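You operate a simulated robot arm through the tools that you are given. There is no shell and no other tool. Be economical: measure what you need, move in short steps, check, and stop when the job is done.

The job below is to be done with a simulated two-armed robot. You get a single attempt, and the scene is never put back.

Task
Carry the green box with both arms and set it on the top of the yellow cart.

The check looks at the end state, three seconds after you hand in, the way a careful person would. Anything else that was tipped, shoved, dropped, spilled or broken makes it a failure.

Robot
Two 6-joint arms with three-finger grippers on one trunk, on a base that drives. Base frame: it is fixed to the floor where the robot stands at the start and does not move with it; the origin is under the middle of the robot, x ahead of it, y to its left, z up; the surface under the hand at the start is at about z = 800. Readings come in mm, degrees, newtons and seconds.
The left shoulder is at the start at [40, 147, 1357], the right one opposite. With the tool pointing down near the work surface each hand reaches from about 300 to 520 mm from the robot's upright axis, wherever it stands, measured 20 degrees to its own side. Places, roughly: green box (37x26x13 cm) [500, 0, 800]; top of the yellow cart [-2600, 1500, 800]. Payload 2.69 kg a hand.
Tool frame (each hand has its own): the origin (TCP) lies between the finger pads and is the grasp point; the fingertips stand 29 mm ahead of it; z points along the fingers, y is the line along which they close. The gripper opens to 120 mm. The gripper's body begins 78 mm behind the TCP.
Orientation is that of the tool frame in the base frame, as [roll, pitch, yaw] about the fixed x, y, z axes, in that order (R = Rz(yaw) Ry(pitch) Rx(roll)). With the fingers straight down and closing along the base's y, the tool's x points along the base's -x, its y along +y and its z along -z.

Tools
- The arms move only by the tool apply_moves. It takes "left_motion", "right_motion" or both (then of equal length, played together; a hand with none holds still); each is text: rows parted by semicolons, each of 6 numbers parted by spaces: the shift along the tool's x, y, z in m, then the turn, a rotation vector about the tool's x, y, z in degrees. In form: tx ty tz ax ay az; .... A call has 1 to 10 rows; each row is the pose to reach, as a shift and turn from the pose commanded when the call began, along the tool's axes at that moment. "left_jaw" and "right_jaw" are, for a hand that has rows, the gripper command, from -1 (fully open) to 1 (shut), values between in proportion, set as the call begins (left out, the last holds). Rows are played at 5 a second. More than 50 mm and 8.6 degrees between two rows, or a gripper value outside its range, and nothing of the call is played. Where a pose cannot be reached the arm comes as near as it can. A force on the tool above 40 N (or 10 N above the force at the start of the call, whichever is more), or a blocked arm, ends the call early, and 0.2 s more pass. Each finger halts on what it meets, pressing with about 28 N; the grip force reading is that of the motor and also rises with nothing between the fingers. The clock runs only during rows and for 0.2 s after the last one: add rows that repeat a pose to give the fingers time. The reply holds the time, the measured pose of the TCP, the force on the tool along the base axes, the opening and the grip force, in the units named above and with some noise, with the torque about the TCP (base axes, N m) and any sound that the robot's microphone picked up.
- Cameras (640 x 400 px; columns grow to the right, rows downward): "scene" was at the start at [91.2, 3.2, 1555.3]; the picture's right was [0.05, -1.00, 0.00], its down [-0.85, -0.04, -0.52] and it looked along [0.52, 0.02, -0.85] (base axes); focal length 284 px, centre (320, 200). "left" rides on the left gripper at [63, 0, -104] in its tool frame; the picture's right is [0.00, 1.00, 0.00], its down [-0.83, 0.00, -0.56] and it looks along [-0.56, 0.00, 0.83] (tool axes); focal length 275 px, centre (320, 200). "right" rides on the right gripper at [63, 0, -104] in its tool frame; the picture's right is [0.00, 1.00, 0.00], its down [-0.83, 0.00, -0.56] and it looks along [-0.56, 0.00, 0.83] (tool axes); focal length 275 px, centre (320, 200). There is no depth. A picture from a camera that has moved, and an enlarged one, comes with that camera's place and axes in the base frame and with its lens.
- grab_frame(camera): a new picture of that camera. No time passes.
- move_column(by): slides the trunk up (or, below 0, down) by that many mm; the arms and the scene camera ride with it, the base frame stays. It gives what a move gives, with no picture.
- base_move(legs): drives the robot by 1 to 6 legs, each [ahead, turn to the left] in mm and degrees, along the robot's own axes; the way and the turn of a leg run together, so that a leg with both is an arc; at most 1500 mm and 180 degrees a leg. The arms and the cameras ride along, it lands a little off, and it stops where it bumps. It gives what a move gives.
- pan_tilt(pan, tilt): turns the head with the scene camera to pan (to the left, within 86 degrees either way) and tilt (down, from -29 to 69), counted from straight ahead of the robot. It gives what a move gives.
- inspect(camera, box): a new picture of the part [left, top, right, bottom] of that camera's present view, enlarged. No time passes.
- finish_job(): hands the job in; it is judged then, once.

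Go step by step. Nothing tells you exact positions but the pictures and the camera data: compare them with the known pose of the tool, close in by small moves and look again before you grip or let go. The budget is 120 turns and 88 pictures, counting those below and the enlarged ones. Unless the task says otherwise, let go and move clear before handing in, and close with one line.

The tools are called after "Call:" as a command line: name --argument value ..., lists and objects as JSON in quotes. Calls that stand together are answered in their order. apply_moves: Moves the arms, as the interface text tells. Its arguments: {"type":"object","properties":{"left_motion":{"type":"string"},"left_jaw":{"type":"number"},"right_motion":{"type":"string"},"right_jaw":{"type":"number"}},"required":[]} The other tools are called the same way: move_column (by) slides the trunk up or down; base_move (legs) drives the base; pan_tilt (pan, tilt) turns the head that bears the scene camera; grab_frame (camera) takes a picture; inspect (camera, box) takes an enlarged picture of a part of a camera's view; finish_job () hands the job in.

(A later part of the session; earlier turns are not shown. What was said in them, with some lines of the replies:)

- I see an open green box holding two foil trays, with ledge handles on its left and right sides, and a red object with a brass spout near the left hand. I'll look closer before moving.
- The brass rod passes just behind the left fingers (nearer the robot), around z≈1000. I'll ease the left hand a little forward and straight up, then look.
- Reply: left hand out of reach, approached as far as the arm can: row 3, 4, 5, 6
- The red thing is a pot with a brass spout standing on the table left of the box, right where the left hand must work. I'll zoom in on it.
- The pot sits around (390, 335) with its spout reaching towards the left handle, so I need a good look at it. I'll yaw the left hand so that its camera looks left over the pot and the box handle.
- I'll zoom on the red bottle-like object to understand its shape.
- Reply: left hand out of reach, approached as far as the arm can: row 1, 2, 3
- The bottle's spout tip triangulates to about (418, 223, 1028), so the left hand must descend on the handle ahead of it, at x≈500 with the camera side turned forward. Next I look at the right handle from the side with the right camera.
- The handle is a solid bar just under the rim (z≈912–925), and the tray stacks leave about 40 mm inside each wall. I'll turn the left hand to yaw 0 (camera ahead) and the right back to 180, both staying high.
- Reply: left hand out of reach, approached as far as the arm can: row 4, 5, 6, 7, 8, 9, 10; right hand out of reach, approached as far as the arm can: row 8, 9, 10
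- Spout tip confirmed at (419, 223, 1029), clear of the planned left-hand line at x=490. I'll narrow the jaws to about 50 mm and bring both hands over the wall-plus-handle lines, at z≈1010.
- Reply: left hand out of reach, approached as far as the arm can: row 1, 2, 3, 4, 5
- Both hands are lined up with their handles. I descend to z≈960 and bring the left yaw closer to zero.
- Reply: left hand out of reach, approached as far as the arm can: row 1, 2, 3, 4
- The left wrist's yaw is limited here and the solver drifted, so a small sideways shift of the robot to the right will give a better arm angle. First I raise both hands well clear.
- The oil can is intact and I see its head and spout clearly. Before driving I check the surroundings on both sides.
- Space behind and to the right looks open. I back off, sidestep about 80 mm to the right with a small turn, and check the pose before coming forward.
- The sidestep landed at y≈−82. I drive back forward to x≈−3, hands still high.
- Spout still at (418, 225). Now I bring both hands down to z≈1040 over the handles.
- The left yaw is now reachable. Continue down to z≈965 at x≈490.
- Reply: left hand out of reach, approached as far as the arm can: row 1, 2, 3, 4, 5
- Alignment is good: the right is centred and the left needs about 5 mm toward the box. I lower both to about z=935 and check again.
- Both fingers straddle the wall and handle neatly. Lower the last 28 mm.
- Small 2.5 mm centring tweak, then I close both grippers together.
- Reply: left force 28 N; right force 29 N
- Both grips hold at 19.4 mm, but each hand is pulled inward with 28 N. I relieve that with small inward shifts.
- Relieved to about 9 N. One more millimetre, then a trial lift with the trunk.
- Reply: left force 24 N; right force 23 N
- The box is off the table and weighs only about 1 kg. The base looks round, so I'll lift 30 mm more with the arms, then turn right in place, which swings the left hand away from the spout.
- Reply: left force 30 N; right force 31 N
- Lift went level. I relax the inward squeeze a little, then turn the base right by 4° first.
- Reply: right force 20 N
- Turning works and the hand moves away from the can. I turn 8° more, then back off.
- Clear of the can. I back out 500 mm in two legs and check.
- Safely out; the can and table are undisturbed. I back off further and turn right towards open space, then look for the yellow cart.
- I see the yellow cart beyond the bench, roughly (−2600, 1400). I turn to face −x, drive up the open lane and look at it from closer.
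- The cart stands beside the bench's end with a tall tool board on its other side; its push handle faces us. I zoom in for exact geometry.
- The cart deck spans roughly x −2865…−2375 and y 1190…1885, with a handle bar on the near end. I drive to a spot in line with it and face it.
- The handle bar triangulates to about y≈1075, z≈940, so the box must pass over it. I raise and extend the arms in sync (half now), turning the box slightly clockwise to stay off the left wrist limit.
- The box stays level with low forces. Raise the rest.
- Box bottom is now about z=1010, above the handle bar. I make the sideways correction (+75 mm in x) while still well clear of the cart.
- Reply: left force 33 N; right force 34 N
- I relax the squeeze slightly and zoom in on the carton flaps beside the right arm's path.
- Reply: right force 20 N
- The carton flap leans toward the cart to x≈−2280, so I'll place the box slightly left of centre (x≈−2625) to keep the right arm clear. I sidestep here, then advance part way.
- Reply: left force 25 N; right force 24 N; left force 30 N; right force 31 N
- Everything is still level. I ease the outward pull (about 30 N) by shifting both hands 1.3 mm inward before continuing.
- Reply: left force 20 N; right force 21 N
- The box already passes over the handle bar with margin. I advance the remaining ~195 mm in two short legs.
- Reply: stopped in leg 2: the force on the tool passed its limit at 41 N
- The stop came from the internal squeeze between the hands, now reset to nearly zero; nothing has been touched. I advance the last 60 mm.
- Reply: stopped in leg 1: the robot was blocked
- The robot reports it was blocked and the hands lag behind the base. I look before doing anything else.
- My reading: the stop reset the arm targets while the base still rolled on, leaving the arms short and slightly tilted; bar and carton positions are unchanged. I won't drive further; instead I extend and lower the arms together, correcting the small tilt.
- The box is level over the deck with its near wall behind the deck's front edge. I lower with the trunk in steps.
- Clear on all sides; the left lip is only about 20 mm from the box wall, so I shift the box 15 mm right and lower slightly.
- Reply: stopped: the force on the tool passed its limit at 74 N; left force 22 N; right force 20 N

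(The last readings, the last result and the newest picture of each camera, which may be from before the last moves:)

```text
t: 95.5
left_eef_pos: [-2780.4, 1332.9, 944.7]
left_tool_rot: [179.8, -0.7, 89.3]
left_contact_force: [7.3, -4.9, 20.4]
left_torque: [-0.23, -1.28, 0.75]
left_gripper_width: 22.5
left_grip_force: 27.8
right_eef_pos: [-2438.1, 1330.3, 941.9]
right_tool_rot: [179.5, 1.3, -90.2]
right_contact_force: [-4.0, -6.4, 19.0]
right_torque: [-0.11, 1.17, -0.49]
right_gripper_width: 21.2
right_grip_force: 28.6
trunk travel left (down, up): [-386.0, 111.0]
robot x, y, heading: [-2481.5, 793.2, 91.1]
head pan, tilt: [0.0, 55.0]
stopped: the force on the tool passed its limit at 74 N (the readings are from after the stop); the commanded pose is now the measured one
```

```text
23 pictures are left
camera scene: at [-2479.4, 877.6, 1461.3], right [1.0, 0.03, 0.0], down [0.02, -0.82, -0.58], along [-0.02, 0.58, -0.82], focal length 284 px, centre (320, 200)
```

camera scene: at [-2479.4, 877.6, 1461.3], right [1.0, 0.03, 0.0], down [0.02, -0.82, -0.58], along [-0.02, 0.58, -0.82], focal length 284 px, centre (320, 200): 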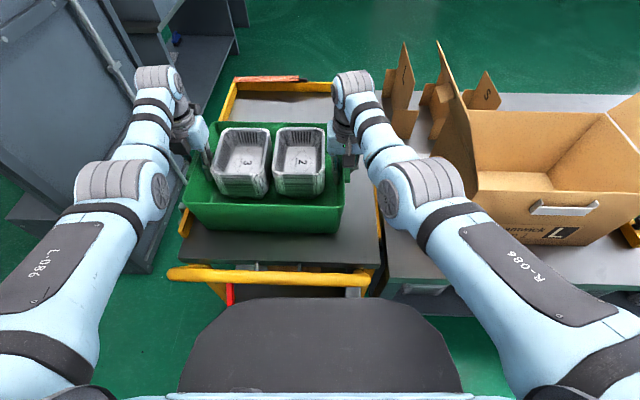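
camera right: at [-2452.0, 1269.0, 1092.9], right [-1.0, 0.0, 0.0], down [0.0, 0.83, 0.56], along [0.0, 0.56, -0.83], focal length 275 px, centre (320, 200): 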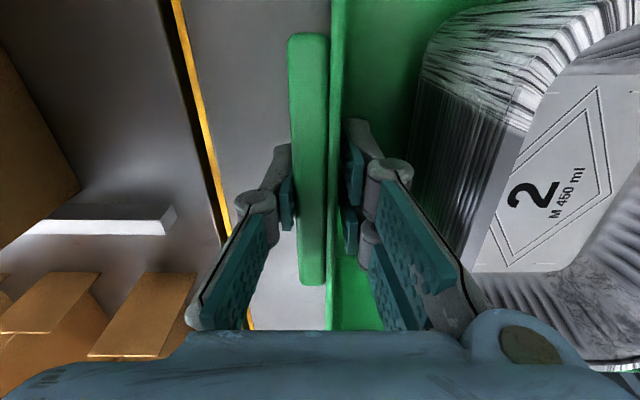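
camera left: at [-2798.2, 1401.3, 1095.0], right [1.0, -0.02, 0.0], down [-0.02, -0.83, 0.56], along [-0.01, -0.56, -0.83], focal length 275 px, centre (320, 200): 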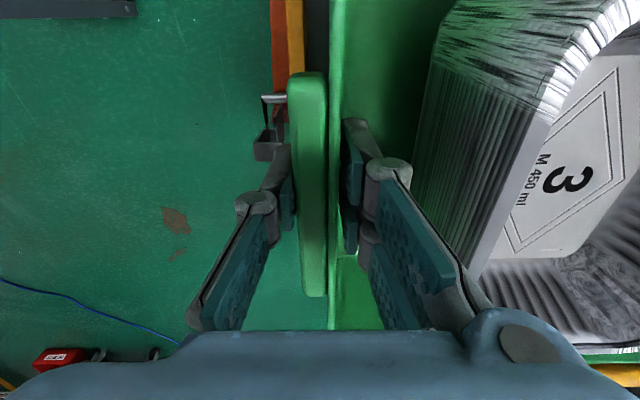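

The box met support about 30 mm earlier than I estimated (TCP z≈943). I check what it rests on before anything else.

Call:
grab_frame --camera "left"

Call:
grab_frame --camera "right"

Call:
inspect --camera "scene" --box '[150, 60, 410, 310]'

```text
22 pictures are left
camera left: at [-2780.0, 1396.1, 1048.5], right [1.0, -0.02, 0.0], down [-0.02, -0.84, 0.55], along [-0.01, -0.55, -0.84], focal length 275 px, centre (320, 200)
```

left: 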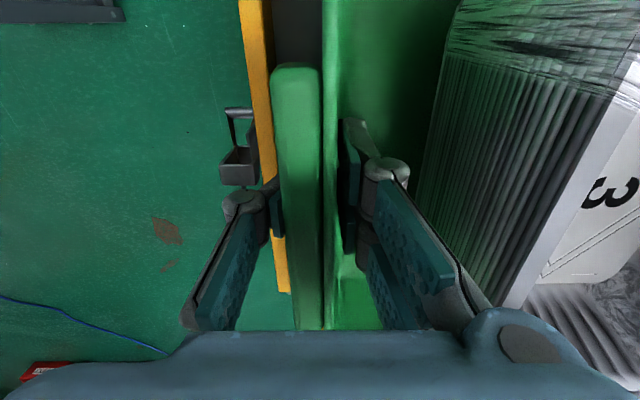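

```text
21 pictures are left
camera right: at [-2437.4, 1264.4, 1043.7], right [-1.0, 0.0, 0.01], down [0.0, 0.82, 0.57], along [-0.01, 0.57, -0.82], focal length 275 px, centre (320, 200)
```

right: 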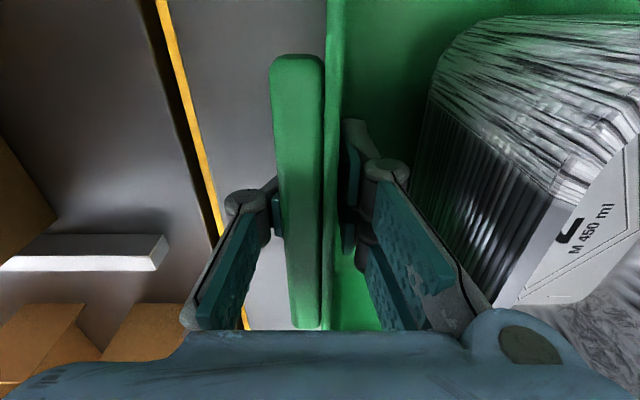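

```text
1.60 times, centred on (280, 185) of scene
camera zoom: at [-2479.4, 877.6, 1461.3], right [1.0, 0.03, 0.0], down [0.02, -0.82, -0.58], along [-0.02, 0.58, -0.82], focal length 455 px, centre (384, 224)
```

zoom: 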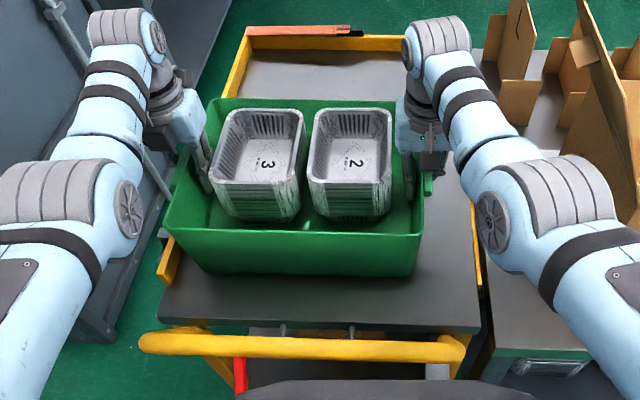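

The box sits flat on the deck inside both lips (the deck is at z≈845, its front edge at y≈1140, so the box is fully on it). I unload the downward push first.

Call:
apply_moves --left_motion "0 0 -0.001 0 0 0; 0 0 -0.002 0 0 0" --right_motion "0 0 -0.001 0 0 0; 0 0 -0.002 0 0 0"

```text
t: 96.2
left_eef_pos: [-2780.2, 1338.0, 941.8]
left_tool_rot: [179.6, -0.3, 89.2]
left_contact_force: [19.7, -1.6, 3.4]
left_torque: [0.7, -1.28, 0.8]
left_gripper_width: 21.6
left_grip_force: 27.8
right_eef_pos: [-2439.1, 1333.1, 941.9]
right_tool_rot: [179.6, 0.8, -90.4]
right_contact_force: [-18.4, -4.1, 3.2]
right_torque: [0.81, 1.34, -0.55]
right_gripper_width: 21.1
right_grip_force: 28.5
trunk travel left (down, up): [-386.0, 111.0]
robot x, y, heading: [-2481.3, 791.8, 91.5]
head pan, tilt: [0.0, 55.0]
```

Vertical load is nearly nil. I ease the sideways pull and open both grippers to about 44 mm together.

Call:
apply_moves --left_motion "0 0.001 0 0 0 0; 0 0.001 0 0 0 0" --right_motion "0 0.001 0 0 0 0; 0 0.001 0 0 0 0"

Call:
apply_moves --left_motion "0 0 0 0 0 0; 0 0 0 0 0 0; 0 0 0 0 0 0" --right_motion "0 0 0 0 0 0; 0 0 0 0 0 0; 0 0 0 0 0 0" --left_jaw 0.27 --right_jaw 0.27

Call:
grab_frame --camera "left"

Call:
grab_frame --camera "right"

```text
t: 96.8
left_eef_pos: [-2780.6, 1336.2, 942.4]
left_tool_rot: [179.8, -0.3, 89.3]
left_contact_force: [17.9, -3.1, 4.9]
left_torque: [-0.24, -1.45, 0.63]
left_gripper_width: 21.8
left_grip_force: 27.9
right_eef_pos: [-2440.7, 1333.6, 941.9]
right_tool_rot: [179.8, 0.9, -90.2]
right_contact_force: [-17.1, -1.7, -0.6]
right_torque: [0.16, 1.47, -0.36]
right_gripper_width: 21.1
right_grip_force: 27.8
trunk travel left (down, up): [-386.0, 111.0]
robot x, y, heading: [-2481.9, 792.2, 91.6]
head pan, tilt: [0.0, 55.0]
```

```text
t: 97.5
left_eef_pos: [-2781.7, 1338.8, 942.8]
left_tool_rot: [179.8, -0.1, 89.3]
left_contact_force: [0.1, -0.4, 0.5]
left_torque: [0.0, 0.0, -0.03]
left_gripper_width: 43.8
left_grip_force: 0.1
right_eef_pos: [-2438.9, 1335.3, 941.0]
right_tool_rot: [179.9, 0.8, -90.3]
right_contact_force: [0.0, 0.0, 0.2]
right_torque: [0.01, -0.04, -0.05]
right_gripper_width: 43.8
right_grip_force: 0.1
trunk travel left (down, up): [-386.0, 111.0]
robot x, y, heading: [-2481.2, 795.0, 91.5]
head pan, tilt: [0.0, 55.0]
```

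```text
19 pictures are left
camera left: at [-2781.6, 1401.6, 1045.9], right [1.0, -0.02, 0.0], down [-0.02, -0.83, 0.55], along [-0.01, -0.55, -0.83], focal length 275 px, centre (320, 200)
```

left: 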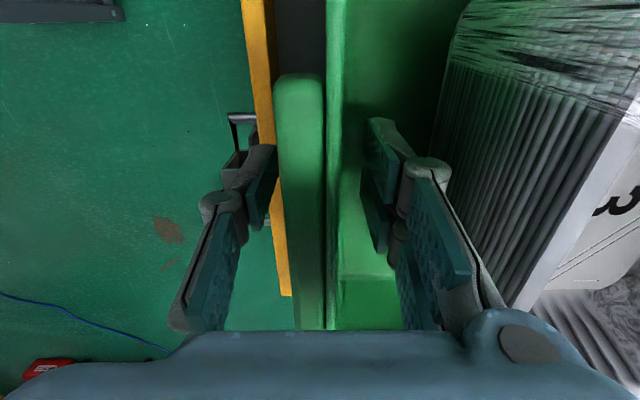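

```text
18 pictures are left
camera right: at [-2438.9, 1270.0, 1042.7], right [-1.0, 0.0, 0.0], down [0.0, 0.82, 0.57], along [0.0, 0.57, -0.82], focal length 275 px, centre (320, 200)
```

right: 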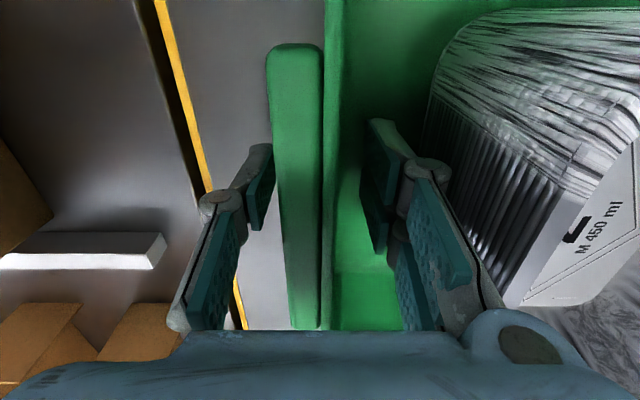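

Released with zero forces. I raise the hands straight up with the trunk, then a bit more with the arms.

Call:
move_column --by 105

Call:
apply_moves --left_motion "0 0 -0.02 0 0 0; 0.004 0 -0.04 0 0 0; 0.008 0 -0.055 0 0 0; 0.008 0 -0.055 0 0 0" --right_motion "0 0 -0.02 0 0 0; -0.004 0 -0.04 0 0 0; -0.008 0 -0.055 0 0 0; -0.008 0 -0.055 0 0 0"

Call:
grab_frame --camera "scene"

```text
t: 98.9
left_eef_pos: [-2781.5, 1337.6, 1046.4]
left_tool_rot: [179.9, -0.1, 89.3]
left_contact_force: [0.2, 0.5, -0.1]
left_torque: [-0.03, 0.0, 0.0]
left_gripper_width: 43.8
left_grip_force: 0.2
right_eef_pos: [-2440.5, 1335.0, 1046.6]
right_tool_rot: [179.8, 0.8, -90.2]
right_contact_force: [0.0, 0.0, -1.0]
right_torque: [0.05, 0.01, 0.01]
right_gripper_width: 44.0
right_grip_force: 0.1
trunk travel left (down, up): [-491.0, 6.0]
robot x, y, heading: [-2484.0, 792.8, 91.5]
head pan, tilt: [0.0, 55.0]
```

```text
t: 99.9
left_eef_pos: [-2781.8, 1345.7, 1101.6]
left_tool_rot: [179.8, -0.2, 89.3]
left_contact_force: [-1.1, 0.5, -0.2]
left_torque: [0.01, 0.05, 0.0]
left_gripper_width: 43.7
left_grip_force: 0.2
right_eef_pos: [-2440.9, 1343.0, 1100.9]
right_tool_rot: [179.9, 0.9, -90.3]
right_contact_force: [0.7, 0.5, -0.5]
right_torque: [0.01, -0.01, -0.03]
right_gripper_width: 43.7
right_grip_force: 0.0
trunk travel left (down, up): [-491.0, 6.0]
robot x, y, heading: [-2479.6, 792.8, 91.5]
head pan, tilt: [0.0, 55.0]
```

```text
17 pictures are left
camera scene: at [-2481.7, 886.1, 1567.0], right [1.0, 0.03, 0.0], down [0.02, -0.82, -0.57], along [-0.02, 0.57, -0.82], focal length 284 px, centre (320, 200)
```

scene: 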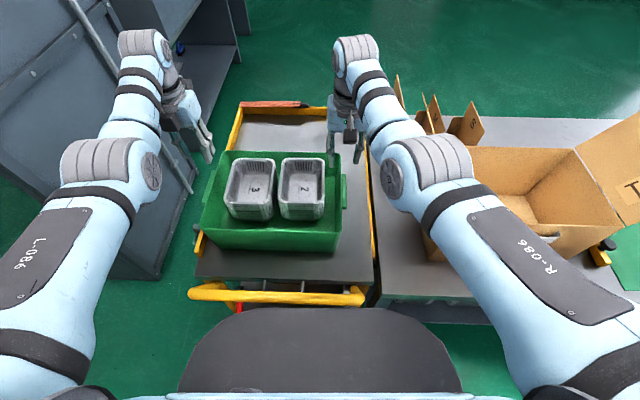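

The box stands flat on the cart with both tray stacks in place. I back the robot straight out and take a final look.

Call:
base_move --legs '[[-200, 0], [-300, 0]]'

Call:
pan_tilt --pan 0 --tilt 35

Call:
grab_frame --camera "scene"

Call:
inspect --camera "scene" --box '[220, 130, 420, 290]'

```text
t: 103.1
left_eef_pos: [-2769.6, 858.4, 1098.1]
left_tool_rot: [179.9, 0.0, 89.4]
left_contact_force: [0.6, -0.5, -0.6]
left_torque: [-0.06, 0.02, -0.02]
left_gripper_width: 43.9
left_grip_force: 0.1
right_eef_pos: [-2427.5, 855.7, 1096.8]
right_tool_rot: [179.9, 0.6, -90.2]
right_contact_force: [-0.2, 0.9, 0.1]
right_torque: [-0.07, -0.03, 0.0]
right_gripper_width: 43.6
right_grip_force: 0.1
trunk travel left (down, up): [-491.0, 6.0]
robot x, y, heading: [-2463.3, 305.1, 91.7]
head pan, tilt: [0.0, 55.0]
```

```text
t: 104.0
left_eef_pos: [-2767.3, 853.6, 1101.0]
left_tool_rot: [179.7, -0.3, 89.4]
left_contact_force: [-0.1, -0.2, 0.5]
left_torque: [0.02, 0.01, -0.02]
left_gripper_width: 44.0
left_grip_force: 0.1
right_eef_pos: [-2428.3, 851.5, 1100.1]
right_tool_rot: [179.9, 0.9, -90.3]
right_contact_force: [-0.1, -0.3, -0.1]
right_torque: [0.0, 0.01, -0.03]
right_gripper_width: 43.8
right_grip_force: 0.0
trunk travel left (down, up): [-491.0, 6.0]
robot x, y, heading: [-2468.8, 301.3, 91.5]
head pan, tilt: [0.0, 35.0]
```

```text
16 pictures are left
camera scene: at [-2468.1, 410.1, 1595.2], right [1.0, 0.03, 0.0], down [0.02, -0.57, -0.82], along [-0.02, 0.82, -0.57], focal length 284 px, centre (320, 200)
```

scene: 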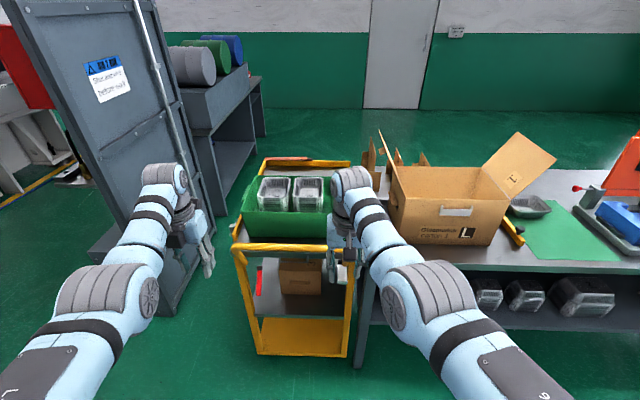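

```text
2.50 times, centred on (320, 210) of scene
camera zoom: at [-2468.1, 410.1, 1595.2], right [1.0, 0.03, 0.0], down [0.02, -0.57, -0.82], along [-0.02, 0.82, -0.57], focal length 711 px, centre (320, 175)
```

zoom: 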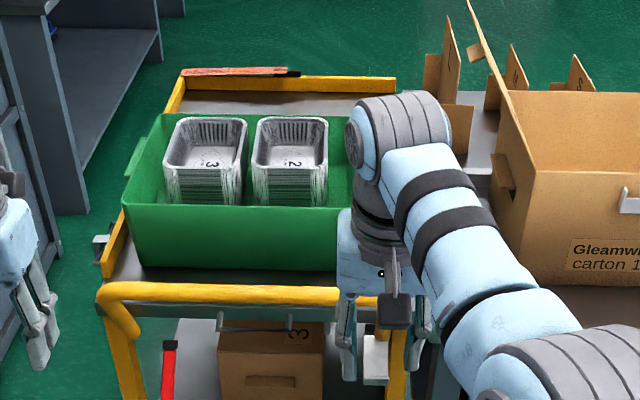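

The green box rests flat on the cart deck with both tray stacks inside. The cart, the carton beside it and its lower-shelf items are undisturbed, and the hands are clear, so I hand in.

Call:
finish_job

```text
The job is handed in.
```

I carried the green box with both arms and set it flat on top of the yellow cart. Both tray stacks are still inside, both hands are clear, and nothing else looked moved or tipped in the pictures.
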